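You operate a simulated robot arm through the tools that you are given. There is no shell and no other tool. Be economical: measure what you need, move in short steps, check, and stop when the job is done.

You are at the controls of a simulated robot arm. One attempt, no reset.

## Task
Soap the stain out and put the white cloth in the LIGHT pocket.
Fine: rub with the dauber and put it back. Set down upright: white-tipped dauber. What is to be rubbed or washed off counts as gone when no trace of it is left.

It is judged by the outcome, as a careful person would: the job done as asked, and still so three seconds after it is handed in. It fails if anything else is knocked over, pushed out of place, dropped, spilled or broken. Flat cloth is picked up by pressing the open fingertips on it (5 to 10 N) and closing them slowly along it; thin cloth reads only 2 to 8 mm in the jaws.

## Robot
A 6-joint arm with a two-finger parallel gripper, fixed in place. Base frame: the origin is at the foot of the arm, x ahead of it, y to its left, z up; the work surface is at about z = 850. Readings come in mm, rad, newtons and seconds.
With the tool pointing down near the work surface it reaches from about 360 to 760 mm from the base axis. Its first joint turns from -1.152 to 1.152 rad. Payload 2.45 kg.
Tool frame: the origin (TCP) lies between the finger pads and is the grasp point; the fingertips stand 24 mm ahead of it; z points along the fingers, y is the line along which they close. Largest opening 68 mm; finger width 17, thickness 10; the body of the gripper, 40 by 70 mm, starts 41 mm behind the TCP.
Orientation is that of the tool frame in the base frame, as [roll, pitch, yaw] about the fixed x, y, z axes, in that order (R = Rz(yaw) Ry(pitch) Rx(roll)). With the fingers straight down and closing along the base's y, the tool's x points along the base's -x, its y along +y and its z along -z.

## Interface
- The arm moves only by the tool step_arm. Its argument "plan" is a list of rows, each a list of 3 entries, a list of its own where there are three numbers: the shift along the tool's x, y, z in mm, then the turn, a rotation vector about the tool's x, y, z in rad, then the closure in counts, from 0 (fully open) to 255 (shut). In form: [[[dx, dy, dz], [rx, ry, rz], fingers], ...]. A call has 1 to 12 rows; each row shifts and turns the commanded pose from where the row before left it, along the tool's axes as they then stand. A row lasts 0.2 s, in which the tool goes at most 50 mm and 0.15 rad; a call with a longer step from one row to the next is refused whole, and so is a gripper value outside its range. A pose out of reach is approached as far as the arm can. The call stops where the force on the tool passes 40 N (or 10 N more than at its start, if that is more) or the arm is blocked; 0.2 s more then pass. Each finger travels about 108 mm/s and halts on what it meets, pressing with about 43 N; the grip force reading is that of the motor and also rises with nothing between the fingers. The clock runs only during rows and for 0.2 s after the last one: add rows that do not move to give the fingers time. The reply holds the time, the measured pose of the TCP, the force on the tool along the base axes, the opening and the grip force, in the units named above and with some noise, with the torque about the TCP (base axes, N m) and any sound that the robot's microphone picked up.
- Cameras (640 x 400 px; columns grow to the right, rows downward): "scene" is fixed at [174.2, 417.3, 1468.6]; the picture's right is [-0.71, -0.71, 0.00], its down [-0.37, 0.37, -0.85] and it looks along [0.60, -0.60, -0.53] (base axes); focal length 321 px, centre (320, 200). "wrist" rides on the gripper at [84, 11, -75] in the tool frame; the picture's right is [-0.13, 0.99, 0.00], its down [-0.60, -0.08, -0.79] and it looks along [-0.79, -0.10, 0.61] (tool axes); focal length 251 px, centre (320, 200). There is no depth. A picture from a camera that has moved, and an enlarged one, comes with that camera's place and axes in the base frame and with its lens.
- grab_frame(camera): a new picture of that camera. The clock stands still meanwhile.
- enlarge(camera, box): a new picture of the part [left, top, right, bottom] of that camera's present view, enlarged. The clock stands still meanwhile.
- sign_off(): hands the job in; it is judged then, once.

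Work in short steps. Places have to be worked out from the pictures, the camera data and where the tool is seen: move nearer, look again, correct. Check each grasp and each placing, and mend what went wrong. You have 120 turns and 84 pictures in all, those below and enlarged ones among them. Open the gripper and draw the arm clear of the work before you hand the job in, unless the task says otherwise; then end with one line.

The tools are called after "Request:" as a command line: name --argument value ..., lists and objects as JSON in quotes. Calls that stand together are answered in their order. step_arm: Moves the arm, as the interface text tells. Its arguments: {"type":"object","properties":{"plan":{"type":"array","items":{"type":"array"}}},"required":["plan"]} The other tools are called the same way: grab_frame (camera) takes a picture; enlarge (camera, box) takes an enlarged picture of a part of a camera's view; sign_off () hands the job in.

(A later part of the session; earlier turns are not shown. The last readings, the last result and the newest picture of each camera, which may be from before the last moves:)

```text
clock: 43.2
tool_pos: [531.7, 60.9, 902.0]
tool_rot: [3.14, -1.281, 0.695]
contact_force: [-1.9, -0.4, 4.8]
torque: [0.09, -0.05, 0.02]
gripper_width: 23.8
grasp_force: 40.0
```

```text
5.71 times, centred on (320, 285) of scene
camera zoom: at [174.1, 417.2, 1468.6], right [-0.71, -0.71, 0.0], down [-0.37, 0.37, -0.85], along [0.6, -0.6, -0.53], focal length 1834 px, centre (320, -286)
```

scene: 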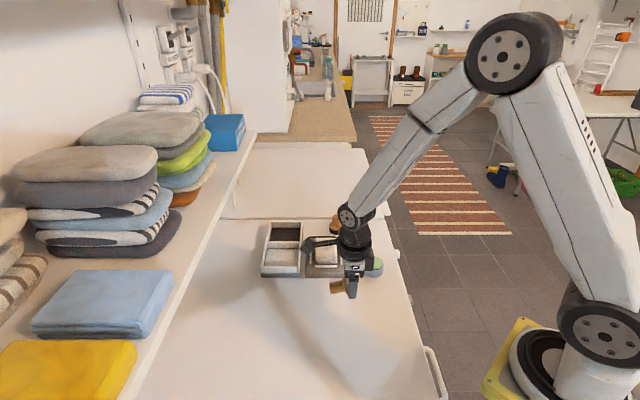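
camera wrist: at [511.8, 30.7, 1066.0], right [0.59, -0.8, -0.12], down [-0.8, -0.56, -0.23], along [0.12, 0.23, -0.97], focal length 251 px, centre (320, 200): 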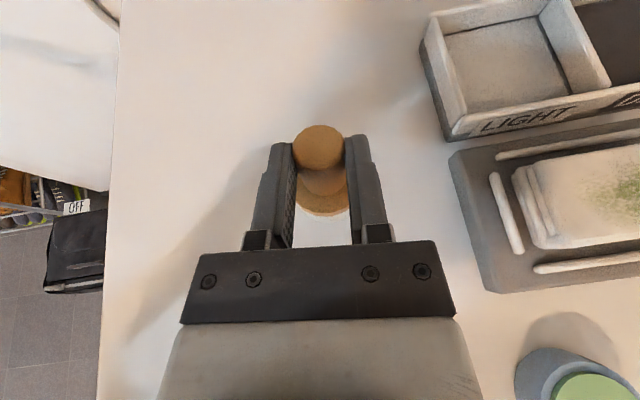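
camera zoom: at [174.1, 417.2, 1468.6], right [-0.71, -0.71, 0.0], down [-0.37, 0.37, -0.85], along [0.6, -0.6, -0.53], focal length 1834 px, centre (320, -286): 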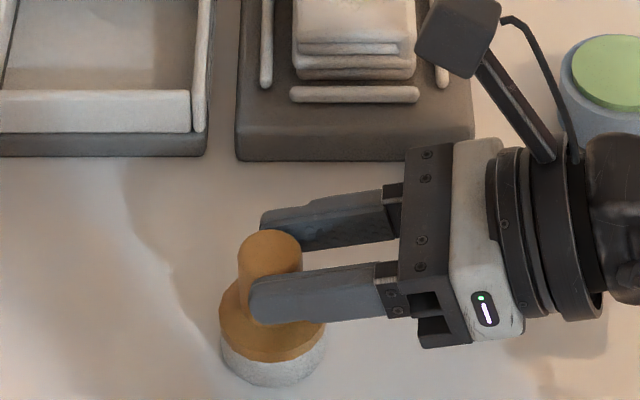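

Light contact (5 N). I'll press another ~0.7 mm to square it, open slowly, and back straight out along the tool axis.

Request:
step_arm --plan '[[[-0.7, 0, 0.2], [0, 0, 0], 255], [[0, 0, 0], [0, 0, 0], 150], [[0, 0, 0], [0, 0, 0], 120], [[0, 0, 0], [0, 0, 0], 80], [[0, 0, 0], [0, 0, 0], 0], [[0, 0, 0], [0, 0, 0], 0]]'

Request:
enlarge --camera "scene" --box '[270, 250, 370, 320]'

```text
clock: 44.6
tool_pos: [531.7, 61.1, 901.3]
tool_rot: [-3.141, -1.279, 0.693]
contact_force: [0.2, -0.8, -0.1]
torque: [0.03, 0.0, -0.01]
gripper_width: 68.1
grasp_force: 0.0
```

```text
5.71 times, centred on (320, 285) of scene
camera zoom: at [174.2, 417.3, 1468.6], right [-0.71, -0.71, 0.0], down [-0.37, 0.37, -0.85], along [0.6, -0.6, -0.53], focal length 1834 px, centre (320, -286)
```

zoom: 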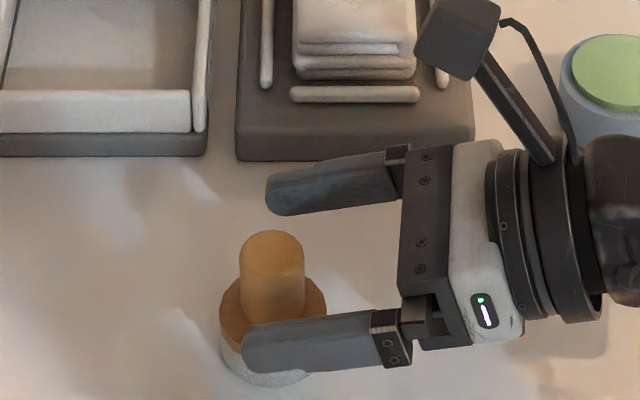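

It's standing. I'll back out along the fingers and then bring the tool vertical again.

Request:
step_arm --plan '[[[0, 0, -20], [0, 0, 0], 0], [[0, 0, -30], [0, 0, 0], 0], [[0, 0, -30], [0, 0, 0], 0], [[40, 0, 0], [0, 0, 0], 0], [[30, 0, 0], [0, 0, 0], 0], [[0, 0, 0], [0, 0, 0], 0]]'

Request:
step_arm --plan '[[[0, 0, 0], [0, -0.142, 0], 0], [[0, 0, 0], [0, -0.142, 0], 0], [[0, 0, 0], [0, -0.142, 0], 0], [[0, 0, 0], [0, -0.142, 0], 0], [[0, 0, 0], [0, -0.142, 0], 0], [[0, 0, 0], [0, -0.142, 0], 0], [[0, 0, 0], [0, -0.142, 0], 0], [[0, 0, 0], [0, -0.142, 0], 0], [[0, 0, 0], [0, -0.142, 0], 0], [[0, 0, 0], [0, 0, 0], 0]]'

Request:
enlarge --camera "scene" --box '[250, 220, 410, 320]'

Request:
grab_frame --camera "wrist"

```text
clock: 46.0
tool_pos: [486.5, 27.3, 990.0]
tool_rot: [-3.14, -1.28, 0.691]
contact_force: [0.4, 0.2, -0.4]
torque: [-0.02, 0.01, 0.02]
gripper_width: 68.0
grasp_force: 0.1
```

```text
clock: 48.2
tool_pos: [487.7, 25.0, 993.1]
tool_rot: [3.141, 0.001, 0.694]
contact_force: [0.7, 0.5, 0.1]
torque: [-0.01, -0.02, -0.05]
gripper_width: 67.8
grasp_force: 0.0
```

```text
4.00 times, centred on (330, 270) of scene
camera zoom: at [174.2, 417.3, 1468.6], right [-0.71, -0.71, 0.0], down [-0.37, 0.37, -0.85], along [0.6, -0.6, -0.53], focal length 1284 px, centre (280, -80)
```

zoom: 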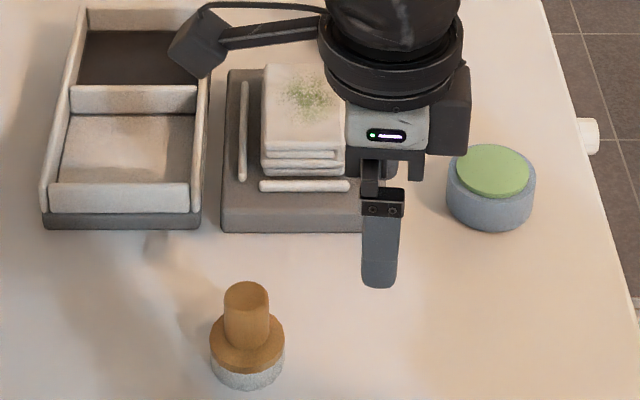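

```text
41 pictures are left
camera wrist: at [559.2, 70.2, 1066.0], right [0.53, -0.85, 0.0], down [-0.51, -0.32, 0.79], along [-0.67, -0.42, -0.61], focal length 251 px, centre (320, 200)
```

wrist: 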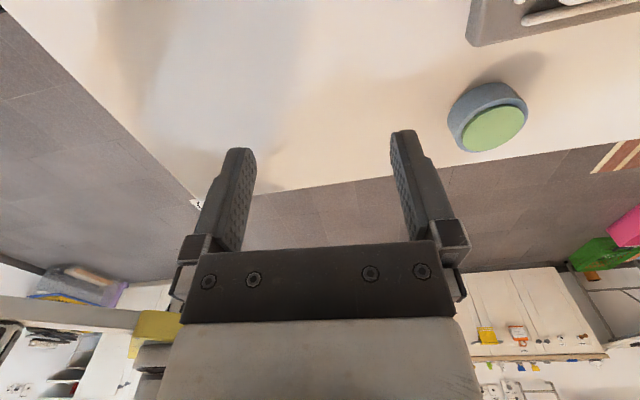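

The dauber is upright near (540,68). I'll move above it, staying high, and verify.

Request:
step_arm --plan '[[[20, 0, 0], [0, 0, 0], 0], [[26, 0.4, 0], [0, 0, 0], 0], [[22, 0, 15], [0, 0, 0], 0], [[0, 0, 15], [0, 0, 0], 0], [[0, 0, 0], [0, 0, 0], 0]]'

Request:
grab_frame --camera "wrist"

```text
clock: 49.4
tool_pos: [541.3, 68.6, 961.6]
tool_rot: [-3.14, 0.001, 0.694]
contact_force: [-0.8, -0.4, 0.8]
torque: [0.01, 0.02, 0.01]
gripper_width: 67.9
grasp_force: 0.0
```

```text
40 pictures are left
camera wrist: at [612.4, 114.2, 1036.2], right [0.53, -0.85, 0.0], down [-0.52, -0.33, 0.79], along [-0.67, -0.42, -0.61], focal length 251 px, centre (320, 200)
```

wrist: 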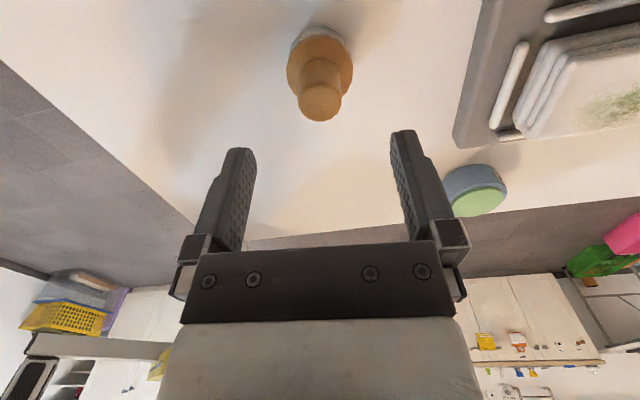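

The image suggests the dauber is ~9 mm further along tool x. I'll correct by 7 mm, descend partway, and re-measure.

Request:
step_arm --plan '[[[7, 1.5, 15], [0, 0, 0], 0], [[0, 0, 15], [0, 0, 0], 0], [[0, 0, 12], [0, 0, 0], 0], [[0, 0, 0], [0, 0, 0], 0]]'

Request:
enlarge --camera "wrist" --box '[220, 50, 420, 250]'

Request:
enlarge --camera "scene" --box '[270, 250, 370, 320]'

```text
clock: 50.4
tool_pos: [547.9, 72.1, 919.2]
tool_rot: [3.141, -0.002, 0.692]
contact_force: [-0.8, -0.1, -0.4]
torque: [0.0, 0.02, -0.03]
gripper_width: 67.9
grasp_force: 0.1
```

```text
2.00 times, centred on (320, 150) of wrist
camera zoom: at [619.1, 116.9, 993.9], right [0.53, -0.85, 0.0], down [-0.52, -0.33, 0.79], along [-0.67, -0.42, -0.61], focal length 503 px, centre (320, 300)
```

zoom: 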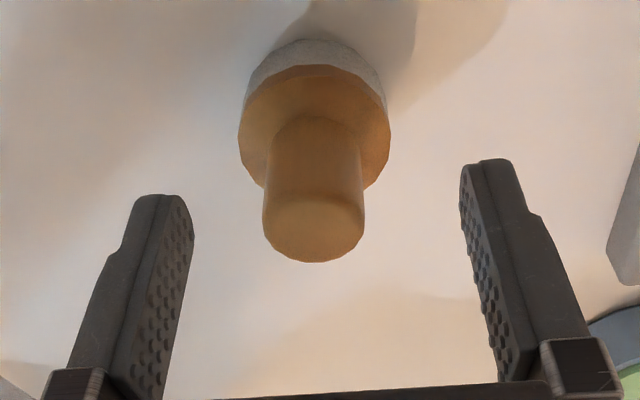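

```text
5.71 times, centred on (320, 285) of scene
camera zoom: at [174.2, 417.3, 1468.6], right [-0.71, -0.71, 0.0], down [-0.37, 0.37, -0.85], along [0.6, -0.6, -0.53], focal length 1834 px, centre (320, -286)
```

zoom: 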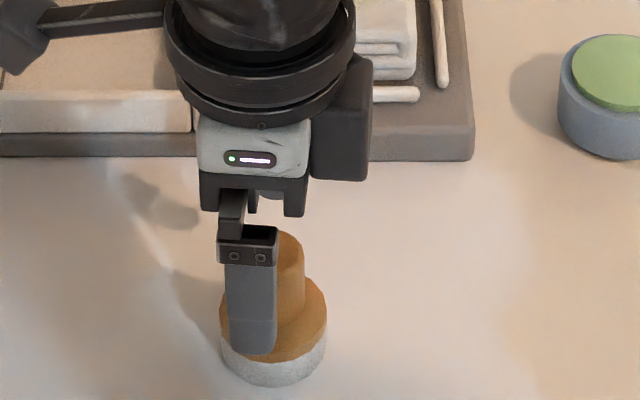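

Scene and wrist views together put the handle within ~2–3 mm of the TCP, with height ≈58 mm (top at about 908). I'll shift -2, descend to 908, and close in stages.

Request:
step_arm --plan '[[[-2, -0.5, 6], [0, 0, 0], 0], [[0, 0, 5.5], [0, 0, 0], 40], [[0, 0, 0], [0, 0, 0], 90], [[0, 0, 0], [0, 0, 0], 130], [[0, 0, 0], [0, 0, 0], 155], [[0, 0, 0], [0, 0, 0], 180], [[0, 0, 0], [0, 0, 0], 255], [[0, 0, 0], [0, 0, 0], 255]]'

Request:
enlarge --camera "wrist" --box '[220, 50, 420, 250]'

Request:
enlarge --camera "scene" --box '[270, 250, 370, 320]'

```text
clock: 52.2
tool_pos: [546.5, 70.5, 909.1]
tool_rot: [3.141, 0.001, 0.693]
contact_force: [-0.8, 0.3, 0.2]
torque: [0.03, -0.02, -0.01]
gripper_width: 24.2
grasp_force: 39.8
```

```text
2.00 times, centred on (320, 150) of wrist
camera zoom: at [617.0, 116.0, 982.9], right [0.53, -0.85, 0.0], down [-0.52, -0.33, 0.79], along [-0.67, -0.42, -0.61], focal length 503 px, centre (320, 300)
```

zoom: 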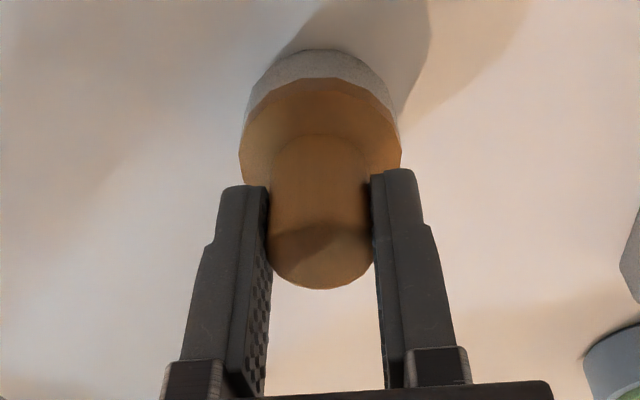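

```text
5.71 times, centred on (320, 285) of scene
camera zoom: at [174.2, 417.3, 1468.6], right [-0.71, -0.71, 0.0], down [-0.37, 0.37, -0.85], along [0.6, -0.6, -0.53], focal length 1834 px, centre (320, -286)
```

zoom: 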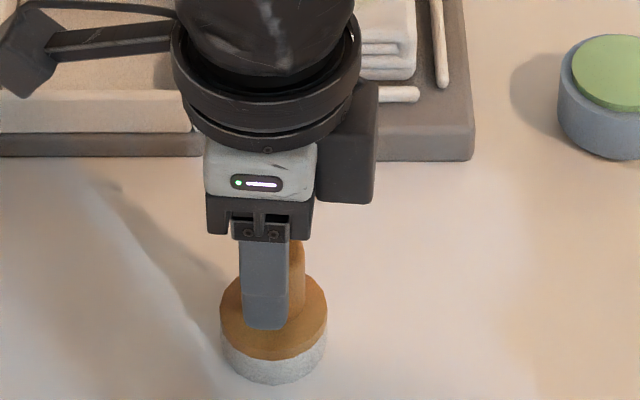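

Gripped at 24.2 mm, well centred. I'll lift slowly and verify.

Request:
step_arm --plan '[[[0, 0, -3], [0, 0, 0], 255], [[0, 0, -6], [0, 0, 0], 255], [[0, 0, -8], [0, 0, 0], 255], [[0, 0, -9], [0, 0, 0], 255], [[0, 0, -9], [0, 0, 0], 255], [[0, 0, -9], [0, 0, 0], 255], [[0, 0, -9], [0, 0, 0], 255], [[0, 0, -9], [0, 0, 0], 255], [[0, 0, -8], [0, 0, 0], 255], [[0, 0, -5], [0, 0, 0], 255], [[0, 0, 0], [0, 0, 0], 255]]'

Request:
step_arm --plan '[[[-4, 4, 0], [0, 0, 0], 255], [[-8, 8, 0], [0, 0, 0], 255], [[-11, 10, 0], [0, 0, 0], 255], [[-11, 10, 0], [0, 0, 0], 255], [[-11, 10, 0], [0, 0, 0], 255], [[-11, 10, 0], [0, 0, 0], 255], [[-9, 8, 0], [0, 0, 0], 255], [[-5, 5, 0], [0, 0, 0], 255], [[0, 0, 0], [0, 0, 0], 255]]'

Request:
enlarge --camera "scene" --box '[250, 210, 410, 310]'

```text
clock: 54.6
tool_pos: [544.7, 71.1, 982.7]
tool_rot: [3.141, 0.0, 0.693]
contact_force: [0.2, 0.3, -0.9]
torque: [0.01, 0.01, 0.04]
gripper_width: 24.2
grasp_force: 39.6
```

```text
clock: 56.6
tool_pos: [531.4, -24.9, 983.1]
tool_rot: [-3.141, 0.001, 0.694]
contact_force: [-0.8, 0.4, -1.1]
torque: [0.03, -0.01, -0.02]
gripper_width: 23.9
grasp_force: 40.5
```

```text
4.00 times, centred on (330, 260) of scene
camera zoom: at [174.2, 417.3, 1468.6], right [-0.71, -0.71, 0.0], down [-0.37, 0.37, -0.85], along [0.6, -0.6, -0.53], focal length 1284 px, centre (280, -40)
```

zoom: 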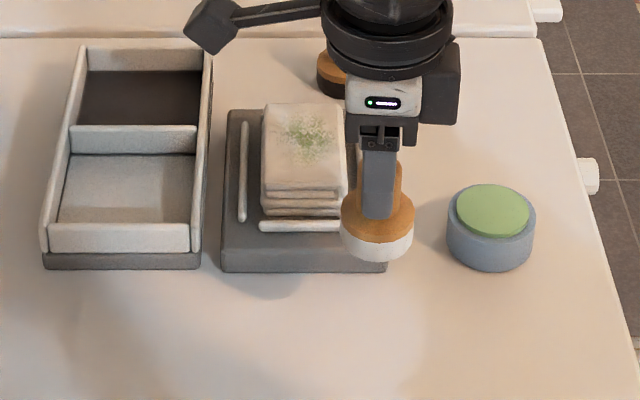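

Holding well. I'll continue to above the pot.

Request:
step_arm --plan '[[[-4, 4, 0], [0, 0, 0], 255], [[-9, 9, 0], [0, 0, 0], 255], [[-11, 11, 0], [0, 0, 0], 255], [[-11, 11, 0], [0, 0, 0], 255], [[-11, 11, 0], [0, 0, 0], 255], [[-11, 11, 0], [0, 0, 0], 255], [[-10, 10, 0], [0, 0, 0], 255], [[-6, 6, 0], [0, 0, 0], 255], [[-3, 3, 0], [0, 0, 0], 255], [[0, 0, 0], [0, 0, 0], 255]]'

Request:
grab_frame --camera "wrist"

Request:
enlarge --camera "scene" --box '[320, 200, 420, 290]'

```text
clock: 58.8
tool_pos: [523.0, -132.4, 983.4]
tool_rot: [-3.141, 0.0, 0.692]
contact_force: [0.7, -1.0, -1.1]
torque: [-0.01, 0.0, -0.01]
gripper_width: 24.2
grasp_force: 40.0
```

```text
34 pictures are left
camera wrist: at [594.6, -86.7, 1057.5], right [0.53, -0.85, 0.0], down [-0.52, -0.33, 0.79], along [-0.67, -0.42, -0.61], focal length 251 px, centre (320, 200)
```

wrist: 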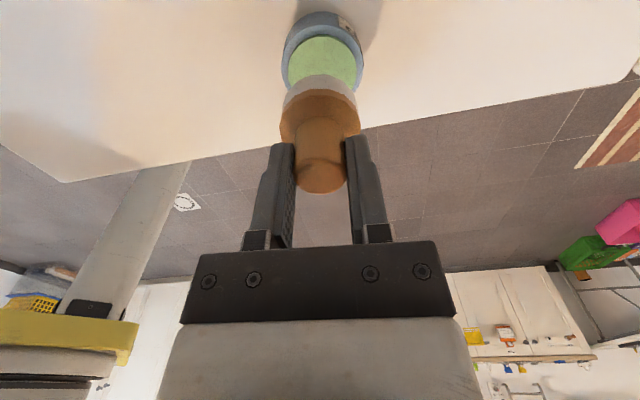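

```text
4.44 times, centred on (370, 245) of scene
camera zoom: at [174.2, 417.3, 1468.6], right [-0.71, -0.71, 0.0], down [-0.37, 0.37, -0.85], along [0.6, -0.6, -0.53], focal length 1426 px, centre (98, 0)
```

zoom: 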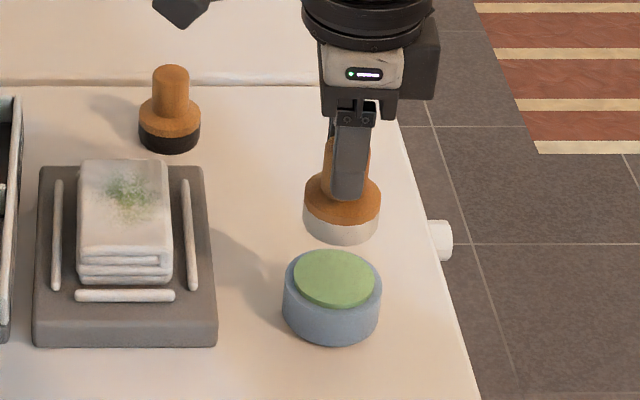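

Aligned over the pad. I'll descend to just above it and then press gently.

Request:
step_arm --plan '[[[0, 0, 8], [0, 0, 0], 255], [[0, 0, 10], [0, 0, 0], 255], [[0, 0, 10], [0, 0, 0], 255], [[0, 0, 6], [0, 0, 0], 255], [[0, 0, 3], [0, 0, 0], 255], [[0, 0, 0], [0, 0, 0], 255]]'

Request:
step_arm --plan '[[[0, 0, 1.5], [0, 0, 0], 255], [[0, 0, 1.5], [0, 0, 0], 255], [[0, 0, 1], [0, 0, 0], 255], [[0, 0, 0], [0, 0, 0], 255]]'

```text
clock: 60.2
tool_pos: [522.4, -130.9, 946.2]
tool_rot: [3.142, 0.0, 0.693]
contact_force: [0.5, -0.1, -0.5]
torque: [0.01, 0.03, 0.0]
gripper_width: 24.0
grasp_force: 40.1
```

```text
clock: 61.2
tool_pos: [522.1, -130.7, 942.1]
tool_rot: [3.14, -0.002, 0.692]
contact_force: [1.1, 1.9, 5.1]
torque: [0.09, -0.02, -0.01]
gripper_width: 23.8
grasp_force: 40.1
```

Contact at 942. I'll press a little more, hold, then lift and look at the tip.

Request:
step_arm --plan '[[[0, 0, 0.4], [0, 0, 0], 255], [[0, 0, 0], [0, 0, 0], 255], [[0, 0, 0], [0, 0, 0], 255], [[0, 0, 0], [0, 0, 0], 255]]'

Request:
step_arm --plan '[[[0, 0, -4], [0, 0, 0], 255], [[0, 0, -8], [0, 0, 0], 255], [[0, 0, -10], [0, 0, 0], 255], [[0, 0, -10], [0, 0, 0], 255], [[0, 0, -8], [0, 0, 0], 255], [[0, 0, -4], [0, 0, 0], 255], [[0, 0, 0], [0, 0, 0], 255]]'

Request:
enlarge --camera "scene" --box '[310, 200, 410, 290]'

```text
clock: 62.2
tool_pos: [523.1, -130.7, 942.8]
tool_rot: [3.139, -0.002, 0.692]
contact_force: [1.2, 2.7, 18.6]
torque: [0.14, 0.03, -0.01]
gripper_width: 24.3
grasp_force: 39.7
```

```text
clock: 63.8
tool_pos: [523.7, -130.5, 986.1]
tool_rot: [3.141, -0.001, 0.692]
contact_force: [1.1, 0.8, -0.9]
torque: [0.01, 0.03, 0.03]
gripper_width: 24.3
grasp_force: 40.0
```

```text
4.44 times, centred on (360, 245) of scene
camera zoom: at [174.2, 417.3, 1468.6], right [-0.71, -0.71, 0.0], down [-0.37, 0.37, -0.85], along [0.6, -0.6, -0.53], focal length 1426 px, centre (142, 0)
```

zoom: 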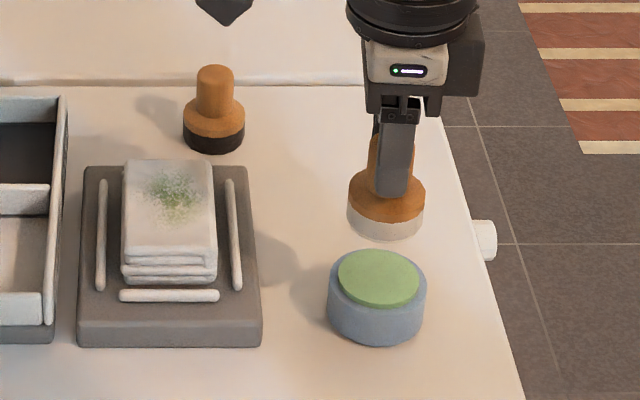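

Soaped. The stain centre triangulates to (651,-87) with cloth top z≈889, so I'll carry the dauber above it.

Request:
step_arm --plan '[[[5, 2, 0], [0, 0, 0], 255], [[9, 3.4, 0], [0, 0, 0], 255], [[13, 4.9, 0], [0, 0, 0], 255], [[13, 4.9, 0], [0, 0, 0], 255], [[13, 4.9, 0], [0, 0, 0], 255], [[13, 4.9, 0], [0, 0, 0], 255], [[13, 4.9, 0], [0, 0, 0], 255], [[13, 4.9, 0], [0, 0, 0], 255], [[13, 4.9, 0], [0, 0, 0], 255], [[11, 4.2, 0], [0, 0, 0], 255], [[9.8, 3.7, 0], [0, 0, 0], 255], [[0, 0, 0], [0, 0, 0], 255]]'

Request:
grab_frame --camera "wrist"

Request:
enlarge --camera "scene" --box '[290, 190, 390, 280]'

```text
clock: 66.4
tool_pos: [650.2, -86.7, 985.2]
tool_rot: [-3.142, -0.001, 0.691]
contact_force: [0.4, 0.0, -0.4]
torque: [-0.01, 0.04, -0.01]
gripper_width: 24.1
grasp_force: 40.6
```

```text
31 pictures are left
camera wrist: at [721.3, -42.5, 1060.4], right [0.53, -0.85, 0.0], down [-0.51, -0.33, 0.79], along [-0.67, -0.42, -0.61], focal length 251 px, centre (320, 200)
```

wrist: 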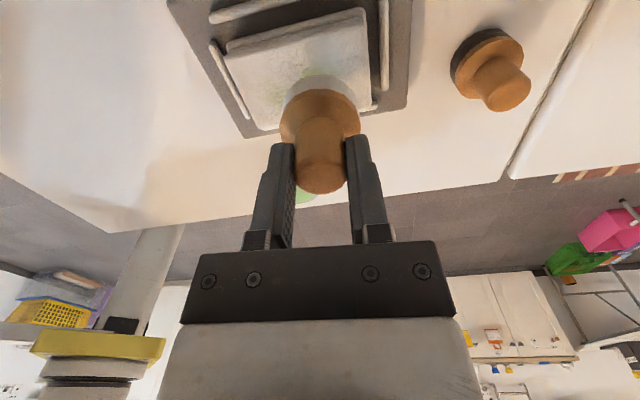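

```text
4.44 times, centred on (340, 235) of scene
camera zoom: at [174.2, 417.3, 1468.6], right [-0.71, -0.71, 0.0], down [-0.37, 0.37, -0.85], along [0.6, -0.6, -0.53], focal length 1426 px, centre (231, 44)
```

zoom: 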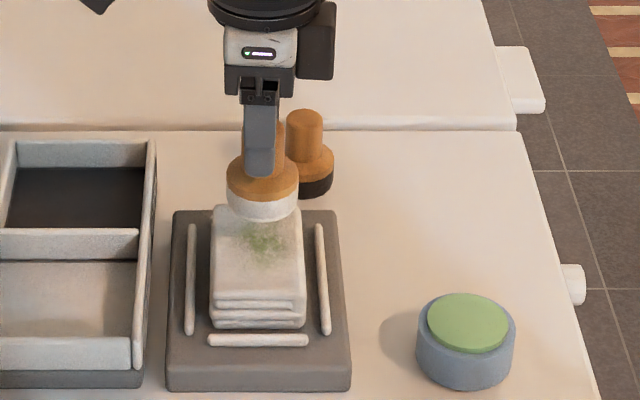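

The dauber looks slightly near of the stain centre, so I'll shift 5 mm deeper, then lower to contact.

Request:
step_arm --plan '[[[0, 5, 8], [0, 0, 0], 255], [[0, 0, 10], [0, 0, 0], 255], [[0, 0, 8], [0, 0, 0], 255], [[0, 0, 4], [0, 0, 0], 255], [[0, 0, 0], [0, 0, 0], 255]]'

Request:
step_arm --plan '[[[0, 0, 1.5], [0, 0, 0], 255], [[0, 0, 1.5], [0, 0, 0], 255], [[0, 0, 0], [0, 0, 0], 255]]'

Request:
enlarge --camera "scene" --box '[290, 200, 370, 280]'

```text
clock: 67.6
tool_pos: [653.0, -91.5, 959.5]
tool_rot: [3.136, -0.004, 0.692]
contact_force: [-9.9, 3.0, 34.3]
torque: [0.12, 0.7, 0.0]
gripper_width: 24.1
grasp_force: 40.0
```

```text
clock: 68.4
tool_pos: [655.1, -90.4, 957.8]
tool_rot: [3.133, -0.009, 0.694]
contact_force: [-4.8, 2.2, 41.0]
torque: [0.21, 0.33, 0.03]
gripper_width: 24.3
grasp_force: 39.7
```

```text
5.00 times, centred on (330, 240) of scene
camera zoom: at [173.2, 417.4, 1468.7], right [-0.71, -0.71, 0.0], down [-0.37, 0.37, -0.85], along [0.6, -0.6, -0.53], focal length 1605 px, centre (270, 0)
```

zoom: 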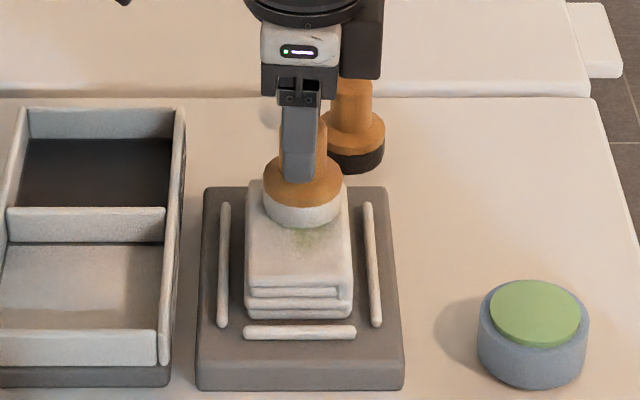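

The cloth top is higher than estimated (contact near TCP z≈960) and I'm at 41 N. I'll ease off.

Request:
step_arm --plan '[[[0, 0, -2.5], [0, 0, 0], 255], [[0, 0, 0], [0, 0, 0], 255]]'

```text
clock: 69.0
tool_pos: [654.8, -92.1, 957.9]
tool_rot: [3.134, -0.005, 0.693]
contact_force: [4.7, -0.6, 24.7]
torque: [0.13, -0.24, -0.02]
gripper_width: 24.2
grasp_force: 40.7
```

The stain centre recomputes to ≈(644,-82) for z≈900. I'll ease to ~10 N and start rubbing with small strokes across it.

Request:
step_arm --plan '[[[0, 0, -2], [0, 0, 0], 255], [[0, -5, 0], [0, 0, 0], 255], [[-2, -5, 0], [0, 0, 0], 255], [[0, -5, 0], [0, 0, 0], 255], [[0, 0, 0], [0, 0, 0], 255]]'

Request:
enlarge --camera "scene" --box '[290, 200, 370, 280]'

```text
clock: 70.2
tool_pos: [642.5, -81.6, 959.0]
tool_rot: [3.14, -0.002, 0.693]
contact_force: [3.5, -7.0, 17.3]
torque: [-0.26, -0.22, 0.0]
gripper_width: 24.1
grasp_force: 39.9
```

```text
5.00 times, centred on (330, 240) of scene
camera zoom: at [173.9, 417.1, 1468.7], right [-0.71, -0.71, 0.0], down [-0.37, 0.37, -0.85], along [0.6, -0.6, -0.53], focal length 1605 px, centre (270, 0)
```

zoom: 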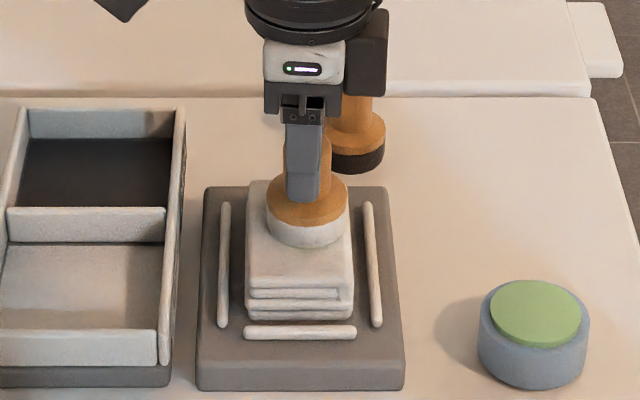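

The cloth hasn't moved and the force is 17 N. I'll rub back and forth over the stain area with slightly less pressure.

Request:
step_arm --plan '[[[4, 0, -0.6], [0, 0, 0], 255], [[0, 7, 0], [0, 0, 0], 255], [[0, 7, 0], [0, 0, 0], 255], [[0, -7, 0], [0, 0, 0], 255], [[0, -7, 0], [0, 0, 0], 255], [[0, -7, 0], [0, 0, 0], 255], [[0, -7, 0], [0, 0, 0], 255], [[-8, 0, 0], [0, 0, 0], 255], [[0, 7, 0], [0, 0, 0], 255], [[0, 7, 0], [0, 0, 0], 255], [[0, 7, 0], [0, 0, 0], 255], [[0, 7, 0], [0, 0, 0], 255]]'

Request:
step_arm --plan '[[[4, -7, 0], [0, 0, 0], 255], [[0, -7, 0], [0, 0, 0], 255], [[0, -7, 0], [0, 0, 0], 255], [[0, -7, 0], [0, 0, 0], 255], [[6, 7, 0], [0, 0, 0], 255], [[-6, 0, 0], [0, 0, 0], 255], [[-6, 7, 0], [0, 0, 0], 255], [[6, 0, 0], [0, 0, 0], 255], [[6, 7, 0], [0, 0, 0], 255], [[-6, 0, 0], [0, 0, 0], 255], [[0, -7, 0], [0, 0, 0], 255], [[0, 0, 0], [0, 0, 0], 255]]'

Request:
step_arm --plan '[[[0, 0, -6], [0, 0, 0], 255], [[0, 0, -10], [0, 0, 0], 255], [[0, 0, -10], [0, 0, 0], 255], [[0, 0, -8], [0, 0, 0], 255], [[-8, 0, 0], [0, 0, 0], 255], [[-14, 6, 0], [0, 0, 0], 255], [[-14, 6, 0], [0, 0, 0], 255], [[-14, 6, 0], [0, 0, 0], 255], [[-12, 6, 0], [0, 0, 0], 255], [[-6, 3, 0], [0, 0, 0], 255], [[0, 0, 0], [0, 0, 0], 255]]'

Request:
enlarge --camera "scene" --box '[290, 200, 370, 280]'

```text
clock: 72.8
tool_pos: [647.7, -93.3, 959.1]
tool_rot: [-3.141, 0.0, 0.694]
contact_force: [-2.2, 2.4, 8.1]
torque: [0.18, 0.06, 0.02]
gripper_width: 24.1
grasp_force: 40.4
```

```text
clock: 75.4
tool_pos: [641.5, -80.8, 957.0]
tool_rot: [3.139, -0.001, 0.692]
contact_force: [2.9, -3.4, 7.2]
torque: [-0.13, -0.13, -0.04]
gripper_width: 23.9
grasp_force: 39.4
```

```text
clock: 77.8
tool_pos: [607.2, -147.6, 992.7]
tool_rot: [-3.141, 0.001, 0.693]
contact_force: [0.2, 0.7, -0.3]
torque: [0.01, -0.01, 0.04]
gripper_width: 24.0
grasp_force: 40.3
```

```text
5.00 times, centred on (330, 240) of scene
camera zoom: at [174.2, 417.3, 1468.6], right [-0.71, -0.71, 0.0], down [-0.37, 0.37, -0.85], along [0.6, -0.6, -0.53], focal length 1605 px, centre (270, 0)
```

zoom: 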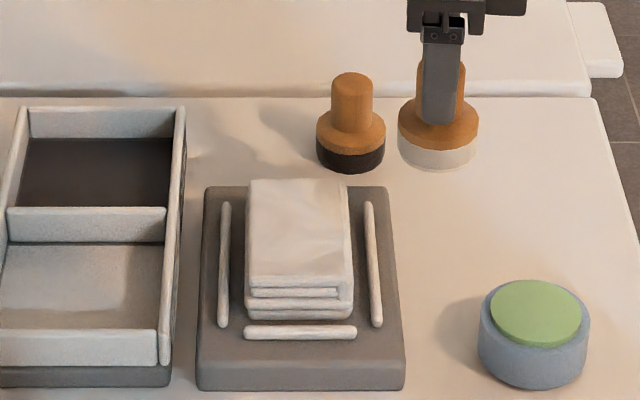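

The cloth looks clean. I'll zoom further to check for traces.

Request:
enlarge --camera "scene" --box '[315, 232, 351, 268]'

Request:
grab_frame --camera "wrist"

```text
11.11 times, centred on (333, 250) of scene
camera zoom: at [174.2, 417.3, 1468.6], right [-0.71, -0.71, 0.0], down [-0.37, 0.37, -0.85], along [0.6, -0.6, -0.53], focal length 3566 px, centre (176, -356)
```

zoom: 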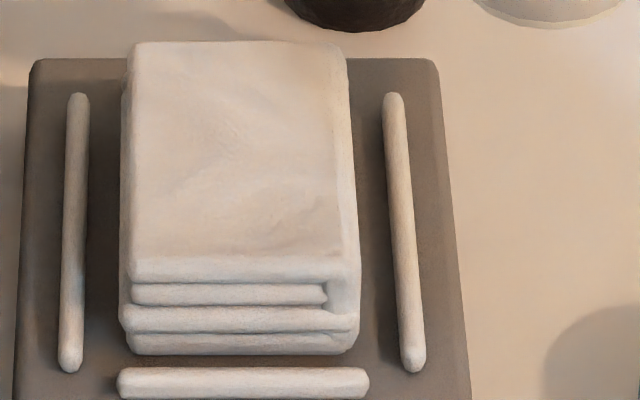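

```text
25 pictures are left
camera wrist: at [678.6, -101.3, 1067.6], right [0.53, -0.85, 0.0], down [-0.52, -0.33, 0.79], along [-0.67, -0.42, -0.61], focal length 251 px, centre (320, 200)
```

wrist: 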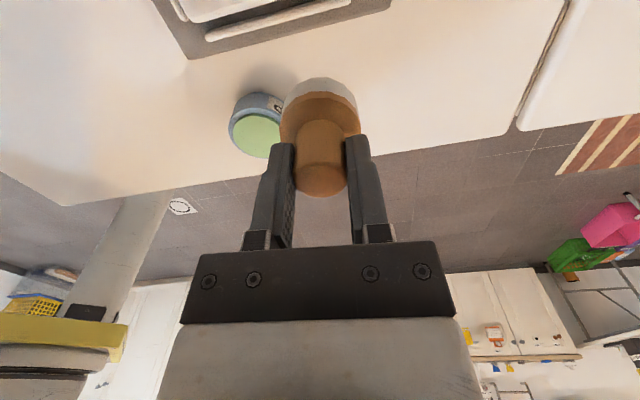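

Clean. Now I'll carry the dauber back to its original place (584.5,-208.5).

Request:
step_arm --plan '[[[-5, 3, 0], [0, 0, 0], 255], [[-11, 6, 0], [0, 0, 0], 255], [[-12, 7, 0], [0, 0, 0], 255], [[-12, 7, 0], [0, 0, 0], 255], [[-11, 6.5, 0], [0, 0, 0], 255], [[-5.4, 3, 0], [0, 0, 0], 255], [[0, 0, 10], [0, 0, 0], 255], [[0, 0, 15], [0, 0, 0], 255], [[0, 0, 15], [0, 0, 0], 255], [[0, 0, 15], [0, 0, 0], 255], [[0, 0, 10], [0, 0, 0], 255], [[0, 0, 0], [0, 0, 0], 255]]'

Request:
enlarge --camera "scene" --box '[320, 200, 420, 290]'

```text
clock: 80.4
tool_pos: [583.0, -206.6, 927.0]
tool_rot: [-3.14, -0.001, 0.692]
contact_force: [-0.3, -0.4, -0.1]
torque: [0.0, 0.03, -0.05]
gripper_width: 24.2
grasp_force: 40.0
```

```text
4.44 times, centred on (370, 245) of scene
camera zoom: at [174.2, 417.3, 1468.6], right [-0.71, -0.71, 0.0], down [-0.37, 0.37, -0.85], along [0.6, -0.6, -0.53], focal length 1426 px, centre (98, 0)
```

zoom: 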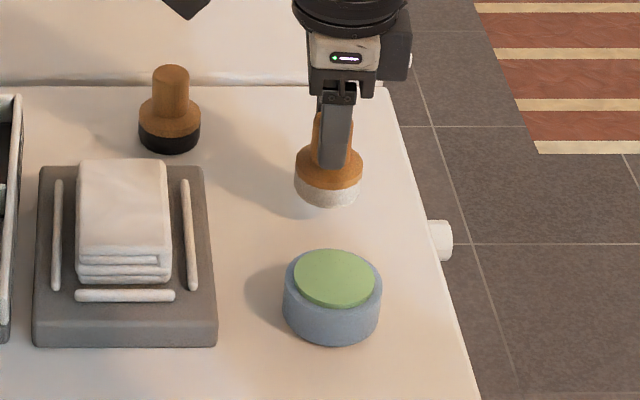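

Compared with its original pixel position, I need about 8 mm more in +x (the first grip was evidently off-centre). I'll correct and lower.

Request:
step_arm --plan '[[[5.5, 5.5, 0], [0, 0, 0], 255], [[0, 0, 6], [0, 0, 0], 255], [[0, 0, 5], [0, 0, 0], 255], [[0, 0, 3], [0, 0, 0], 255], [[0, 0, 1], [0, 0, 0], 255], [[0, 0, 0], [0, 0, 0], 255]]'

Request:
enlarge --camera "scene" --box '[250, 200, 410, 300]'

```text
clock: 81.8
tool_pos: [591.5, -208.0, 911.7]
tool_rot: [-3.141, 0.002, 0.692]
contact_force: [0.1, 0.1, -0.9]
torque: [0.03, 0.01, 0.01]
gripper_width: 24.4
grasp_force: 40.0
```

```text
4.00 times, centred on (330, 250) of scene
camera zoom: at [174.2, 417.3, 1468.6], right [-0.71, -0.71, 0.0], down [-0.37, 0.37, -0.85], along [0.6, -0.6, -0.53], focal length 1284 px, centre (280, 0)
```

zoom: 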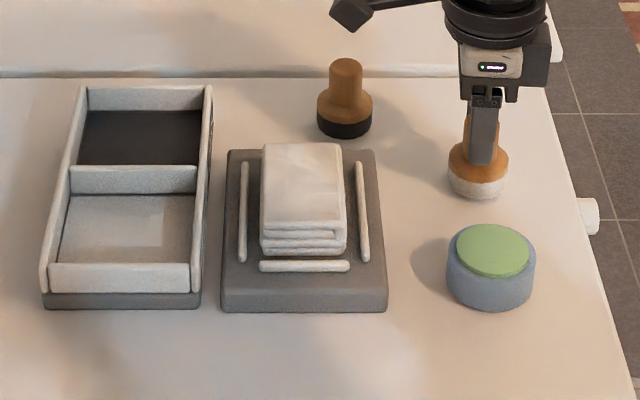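

It matches the original picture to within 1–2 px. I'll lower the last millimetres to contact.

Request:
step_arm --plan '[[[0, 0, 1], [0, 0, 0], 255], [[0, 0, 1], [0, 0, 0], 255], [[0, 0, 0], [0, 0, 0], 255]]'

```text
clock: 82.6
tool_pos: [592.2, -208.0, 908.7]
tool_rot: [-3.14, 0.001, 0.693]
contact_force: [0.2, 0.1, 0.2]
torque: [0.02, 0.03, 0.04]
gripper_width: 24.1
grasp_force: 40.0
```

Request:
step_arm --plan '[[[0, 0, 0.7], [0, 0, 0], 255], [[0, 0, 0.5], [0, 0, 0], 255], [[0, 0, 0], [0, 0, 0], 255]]'

```text
clock: 83.4
tool_pos: [591.0, -207.9, 908.4]
tool_rot: [-3.141, 0.001, 0.693]
contact_force: [0.5, -0.2, -0.2]
torque: [-0.01, 0.01, -0.01]
gripper_width: 24.1
grasp_force: 40.3
```

No contact yet, so I'll continue in small steps.

Request:
step_arm --plan '[[[0, 0, 0.8], [0, 0, 0], 255], [[0, 0, 0.7], [0, 0, 0], 255], [[0, 0, 0], [0, 0, 0], 255]]'

```text
clock: 84.2
tool_pos: [591.6, -207.1, 907.0]
tool_rot: [-3.141, 0.001, 0.693]
contact_force: [-0.7, 0.4, 0.3]
torque: [0.01, -0.04, -0.01]
gripper_width: 24.1
grasp_force: 39.9
```

Request:
step_arm --plan '[[[0, 0, 0.8], [0, 0, 0], 255], [[0, 0, 0.7], [0, 0, 0], 255], [[0, 0, 0], [0, 0, 0], 255]]'

```text
clock: 85.0
tool_pos: [592.7, -206.3, 907.5]
tool_rot: [3.14, -0.001, 0.692]
contact_force: [-4.1, 1.0, 9.9]
torque: [0.09, 0.1, 0.03]
gripper_width: 24.0
grasp_force: 39.8
```

Touched down at 10 N. I'll open gently, rise, and check that it stays upright.

Request:
step_arm --plan '[[[0, 0, 0], [0, 0, 0], 150], [[0, 0, 0], [0, 0, 0], 120], [[0, 0, 0], [0, 0, 0], 70], [[0, 0, 0], [0, 0, 0], 0], [[0, 0, 0], [0, 0, 0], 0], [[0, 0, -15], [0, 0, 0], 0], [[0, 0, -25], [0, 0, 0], 0], [[0, 0, -35], [0, 0, 0], 0], [[0, 0, -20], [0, 0, 0], 0], [[0, 0, 0], [0, 0, 0], 0]]'

Request:
enlarge --camera "scene" --box '[250, 200, 410, 300]'

```text
clock: 87.2
tool_pos: [591.0, -207.1, 999.3]
tool_rot: [-3.14, 0.001, 0.694]
contact_force: [0.0, 0.0, -0.3]
torque: [-0.02, 0.03, 0.03]
gripper_width: 67.9
grasp_force: 0.0
```

```text
4.00 times, centred on (330, 250) of scene
camera zoom: at [174.2, 417.3, 1468.6], right [-0.71, -0.71, 0.0], down [-0.37, 0.37, -0.85], along [0.6, -0.6, -0.53], focal length 1284 px, centre (280, 0)
```

zoom: 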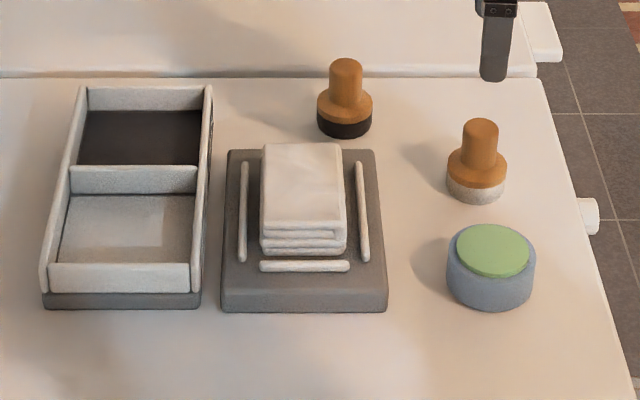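

Everything is in place and the dauber is upright. The cloth is ~55 mm wide and aligned at 45°, so I'll yaw so the fingers close across its width and view it from above.

Request:
step_arm --plan '[[[0, 0, -3], [0, 0, -0.1386], 0], [[0, 0, -3], [0, 0, -0.1386], 0], [[0, 0, -3], [0, 0, -0.1386], 0], [[0, 0, -3], [0, 0, -0.1386], 0], [[0, 0, 0], [0, 0, -0.1386], 0], [[0, 0, 0], [0, 0, -0.1386], 0], [[0, 0, 0], [0, 0, -0.1386], 0], [[0, 0, 0], [0, 0, -0.1386], 0], [[0, 0, 0], [0, 0, -0.1386], 0], [[0, 0, 0], [0, 0, -0.1386], 0], [[0, 0, 0], [0, 0, -0.1386], 0], [[0, 0, 0], [0, 0, -0.1386], 0]]'

Request:
step_arm --plan '[[[15, 32, 0], [0, 0, 0], 0], [[15, 32, 0], [0, 0, 0], 0], [[15, 33, 0], [0, 0, 0], 0], [[15, 33, 0], [0, 0, 0], 0], [[0, 0, 0], [0, 0, 0], 0]]'

Request:
grab_frame --camera "wrist"

```text
clock: 89.8
tool_pos: [592.4, -207.1, 1012.9]
tool_rot: [-3.141, 0.0, 2.358]
contact_force: [-0.1, -0.9, -0.4]
torque: [-0.03, -0.03, 0.01]
gripper_width: 68.1
grasp_force: 0.0
```

```text
clock: 91.0
tool_pos: [642.2, -71.2, 1011.5]
tool_rot: [3.141, 0.001, 2.356]
contact_force: [0.2, 0.2, 0.7]
torque: [-0.02, 0.04, -0.01]
gripper_width: 68.0
grasp_force: 0.0
```

```text
21 pictures are left
camera wrist: at [590.9, -4.0, 1086.9], right [0.79, 0.61, 0.0], down [0.37, -0.48, 0.79], along [0.48, -0.63, -0.61], focal length 251 px, centre (320, 200)
```

wrist: 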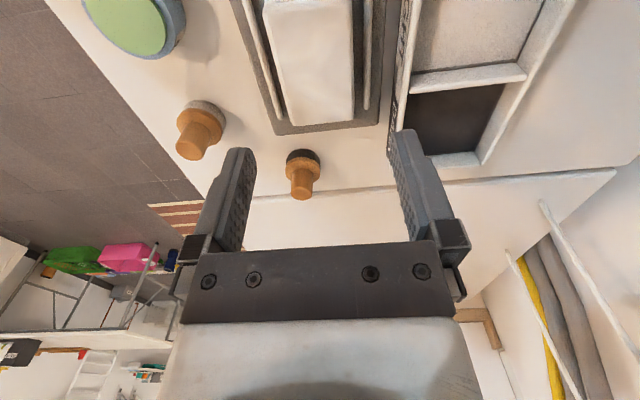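

I'm backing off 70 mm along tool x to get the cloth and tray into view.

Request:
step_arm --plan '[[[40, 0, 0], [0, 0, 0], 0], [[40, 0, 0], [0, 0, 0], 0], [[0, 0, 0], [0, 0, 0], 0]]'

Request:
enlarge --camera "wrist" --box '[220, 0, 540, 200]'

```text
clock: 91.8
tool_pos: [583.6, -14.7, 1012.4]
tool_rot: [3.14, -0.001, 2.356]
contact_force: [-0.1, 0.3, -0.9]
torque: [-0.03, 0.01, 0.0]
gripper_width: 68.0
grasp_force: 0.0
```

```text
2.00 times, centred on (380, 100) of wrist
camera zoom: at [532.5, 52.0, 1087.2], right [0.79, 0.61, 0.0], down [0.37, -0.48, 0.79], along [0.48, -0.63, -0.61], focal length 503 px, centre (200, 400)
```

zoom: 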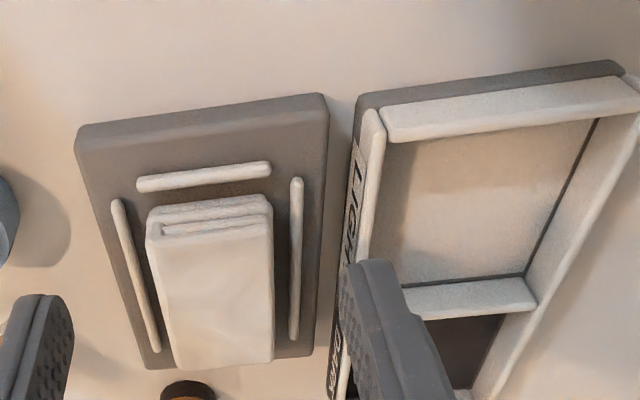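

Wrist measurement: cloth centre (643,-76), 53×85 mm, and LIGHT pocket centre ≈(706,26), ~76 deep × 87 wide. The cloth will therefore need a 90° turn. I'll move above the cloth with tips just over its top.

Request:
step_arm --plan '[[[-42, -0.6, 0], [0, 0, 0], 0], [[-43.2, -0.6, 0], [0, 0, 0], 0], [[0, 0, 30], [0, 0, 0], 0], [[0, 0, 30], [0, 0, 0], 0], [[0, 0, 17], [0, 0, 0], 0], [[0, 0, 0], [0, 0, 0], 0]]'

Request:
grab_frame --camera "wrist"

Request:
enlarge --camera "scene" --box '[300, 210, 370, 280]'

```text
clock: 93.2
tool_pos: [643.2, -76.1, 935.2]
tool_rot: [3.141, -0.001, 2.356]
contact_force: [0.0, -0.6, -1.2]
torque: [0.0, 0.0, 0.0]
gripper_width: 67.9
grasp_force: 0.1
```

```text
19 pictures are left
camera wrist: at [591.1, -9.9, 1009.5], right [0.79, 0.61, 0.0], down [0.37, -0.48, 0.79], along [0.48, -0.63, -0.61], focal length 251 px, centre (320, 200)
```

wrist: 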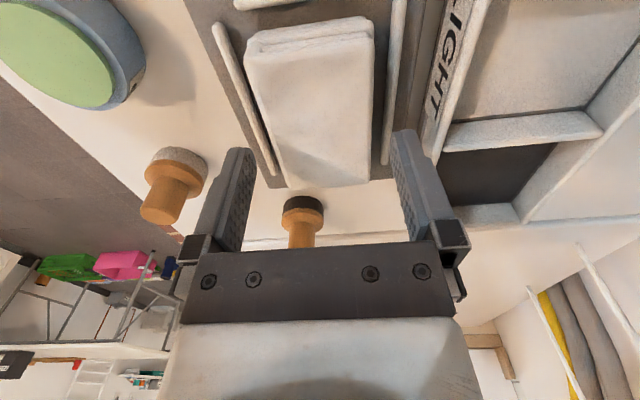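

```text
5.71 times, centred on (335, 245) of scene
camera zoom: at [174.2, 417.3, 1468.6], right [-0.71, -0.71, 0.0], down [-0.37, 0.37, -0.85], along [0.6, -0.6, -0.53], focal length 1834 px, centre (234, -57)
```

zoom: 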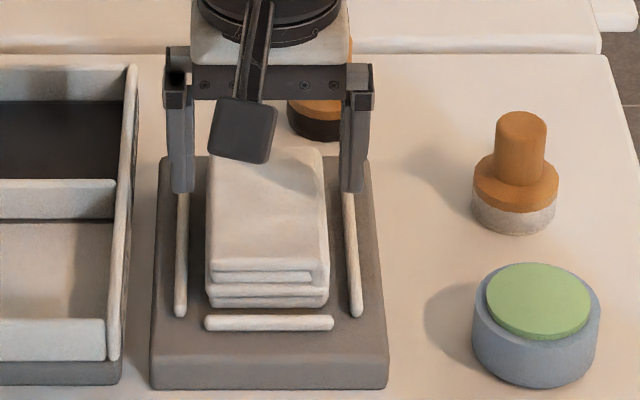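

Centred on the cloth. I'll descend to TCP z≈907 with tips above the rails.

Request:
step_arm --plan '[[[0, 0, 12], [0, 0, 0], 0], [[0, 0, 10], [0, 0, 0], 0], [[0, 0, 6], [0, 0, 0], 0], [[0, 0, 0], [0, 0, 0], 0]]'

Request:
enlarge --camera "scene" --box '[300, 210, 370, 280]'

```text
clock: 94.2
tool_pos: [642.8, -76.2, 907.0]
tool_rot: [3.139, 0.0, 2.355]
contact_force: [0.7, -0.4, 0.6]
torque: [0.0, -0.01, -0.05]
gripper_width: 68.1
grasp_force: 0.0
```

```text
5.71 times, centred on (335, 245) of scene
camera zoom: at [174.2, 417.3, 1468.6], right [-0.71, -0.71, 0.0], down [-0.37, 0.37, -0.85], along [0.6, -0.6, -0.53], focal length 1834 px, centre (234, -57)
```

zoom: 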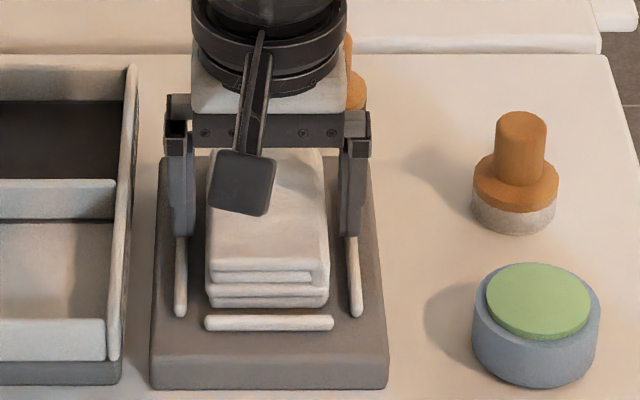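

No contact. I'll close slowly on the stack.

Request:
step_arm --plan '[[[0, 0, 0], [0, 0, 0], 25], [[0, 0, 0], [0, 0, 0], 45], [[0, 0, 0], [0, 0, 0], 60], [[0, 0, 0], [0, 0, 0], 75], [[0, 0, 0], [0, 0, 0], 95], [[0, 0, 0], [0, 0, 0], 120], [[0, 0, 0], [0, 0, 0], 120]]'

Request:
enlarge --camera "scene" --box '[300, 210, 370, 280]'

```text
clock: 95.8
tool_pos: [643.3, -76.8, 907.0]
tool_rot: [-3.141, 0.0, 2.356]
contact_force: [-0.3, 0.8, -0.5]
torque: [-0.01, -0.01, -0.02]
gripper_width: 56.5
grasp_force: 43.3
```

```text
5.71 times, centred on (335, 245) of scene
camera zoom: at [174.2, 417.3, 1468.6], right [-0.71, -0.71, 0.0], down [-0.37, 0.37, -0.85], along [0.6, -0.6, -0.53], focal length 1834 px, centre (234, -57)
```

zoom: 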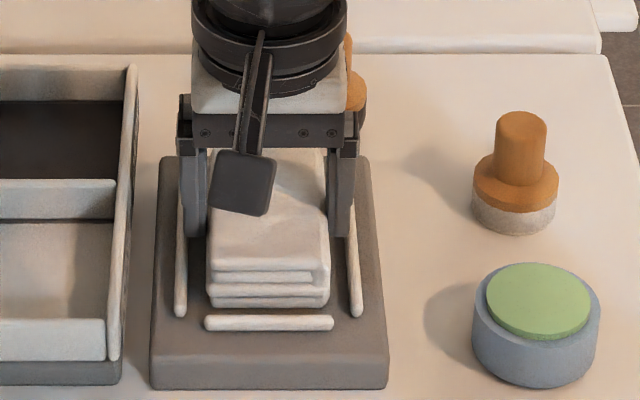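

The stack is firm: 56.5 mm at 43 N. I'll lift slowly and check that it comes up whole.

Request:
step_arm --plan '[[[0, 0, -3], [0, 0, 0], 255], [[0, 0, -5], [0, 0, 0], 255], [[0, 0, -7], [0, 0, 0], 255], [[0, 0, -8], [0, 0, 0], 255], [[0, 0, -8], [0, 0, 0], 255], [[0, 0, -8], [0, 0, 0], 255], [[0, 0, -8], [0, 0, 0], 255], [[0, 0, -8], [0, 0, 0], 255], [[0, 0, -5], [0, 0, 0], 255], [[0, 0, 0], [0, 0, 0], 255]]'

Request:
enlarge --camera "scene" --box '[250, 180, 410, 300]'

Request:
grab_frame --camera "wrist"

```text
clock: 98.0
tool_pos: [643.8, -77.7, 968.6]
tool_rot: [3.141, -0.001, 2.355]
contact_force: [0.1, 0.4, 0.2]
torque: [-0.03, 0.01, -0.01]
gripper_width: 56.5
grasp_force: 42.8
```

```text
3.33 times, centred on (330, 240) of scene
camera zoom: at [174.2, 417.3, 1468.6], right [-0.71, -0.71, 0.0], down [-0.37, 0.37, -0.85], along [0.6, -0.6, -0.53], focal length 1070 px, centre (287, 67)
```

zoom: 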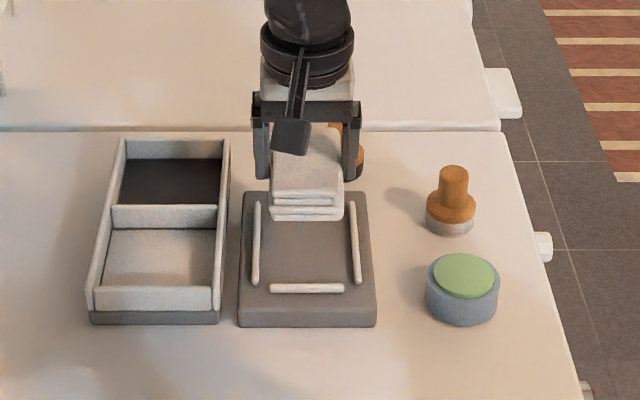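

```text
14 pictures are left
camera wrist: at [592.0, -9.9, 1042.6], right [0.79, 0.61, 0.0], down [0.37, -0.48, 0.79], along [0.48, -0.63, -0.61], focal length 251 px, centre (320, 200)
```

wrist: 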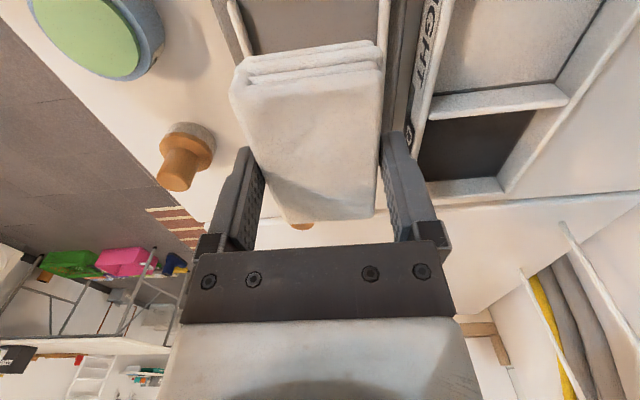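

The cloth lifts as one firm block (56.5 mm wide). The pocket fit is tight, so I'll zoom in on the tray to measure it well.

Request:
enlarge --camera "scene" --box '[256, 236, 312, 280]'

Request:
enlarge --camera "scene" --box '[310, 200, 380, 260]'

```text
9.09 times, centred on (284, 258) of scene
camera zoom: at [174.2, 417.3, 1468.6], right [-0.71, -0.71, 0.0], down [-0.37, 0.37, -0.85], along [0.6, -0.6, -0.53], focal length 2918 px, centre (647, -327)
```

zoom: 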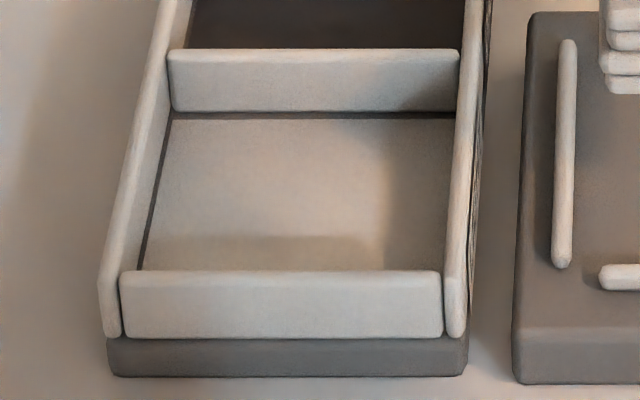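

```text
6.67 times, centred on (345, 230) of scene
camera zoom: at [174.2, 417.3, 1468.6], right [-0.71, -0.71, 0.0], down [-0.37, 0.37, -0.85], along [0.6, -0.6, -0.53], focal length 2140 px, centre (153, 0)
```

zoom: 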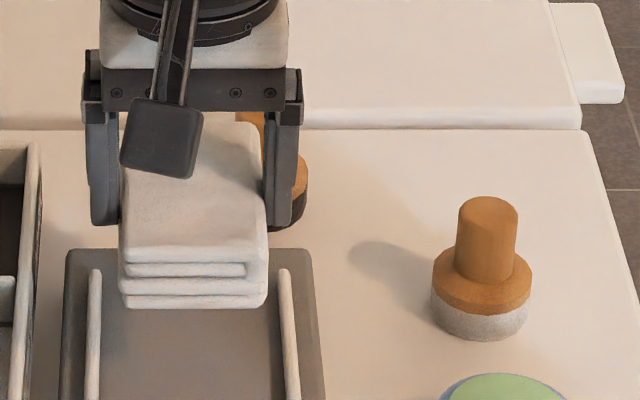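

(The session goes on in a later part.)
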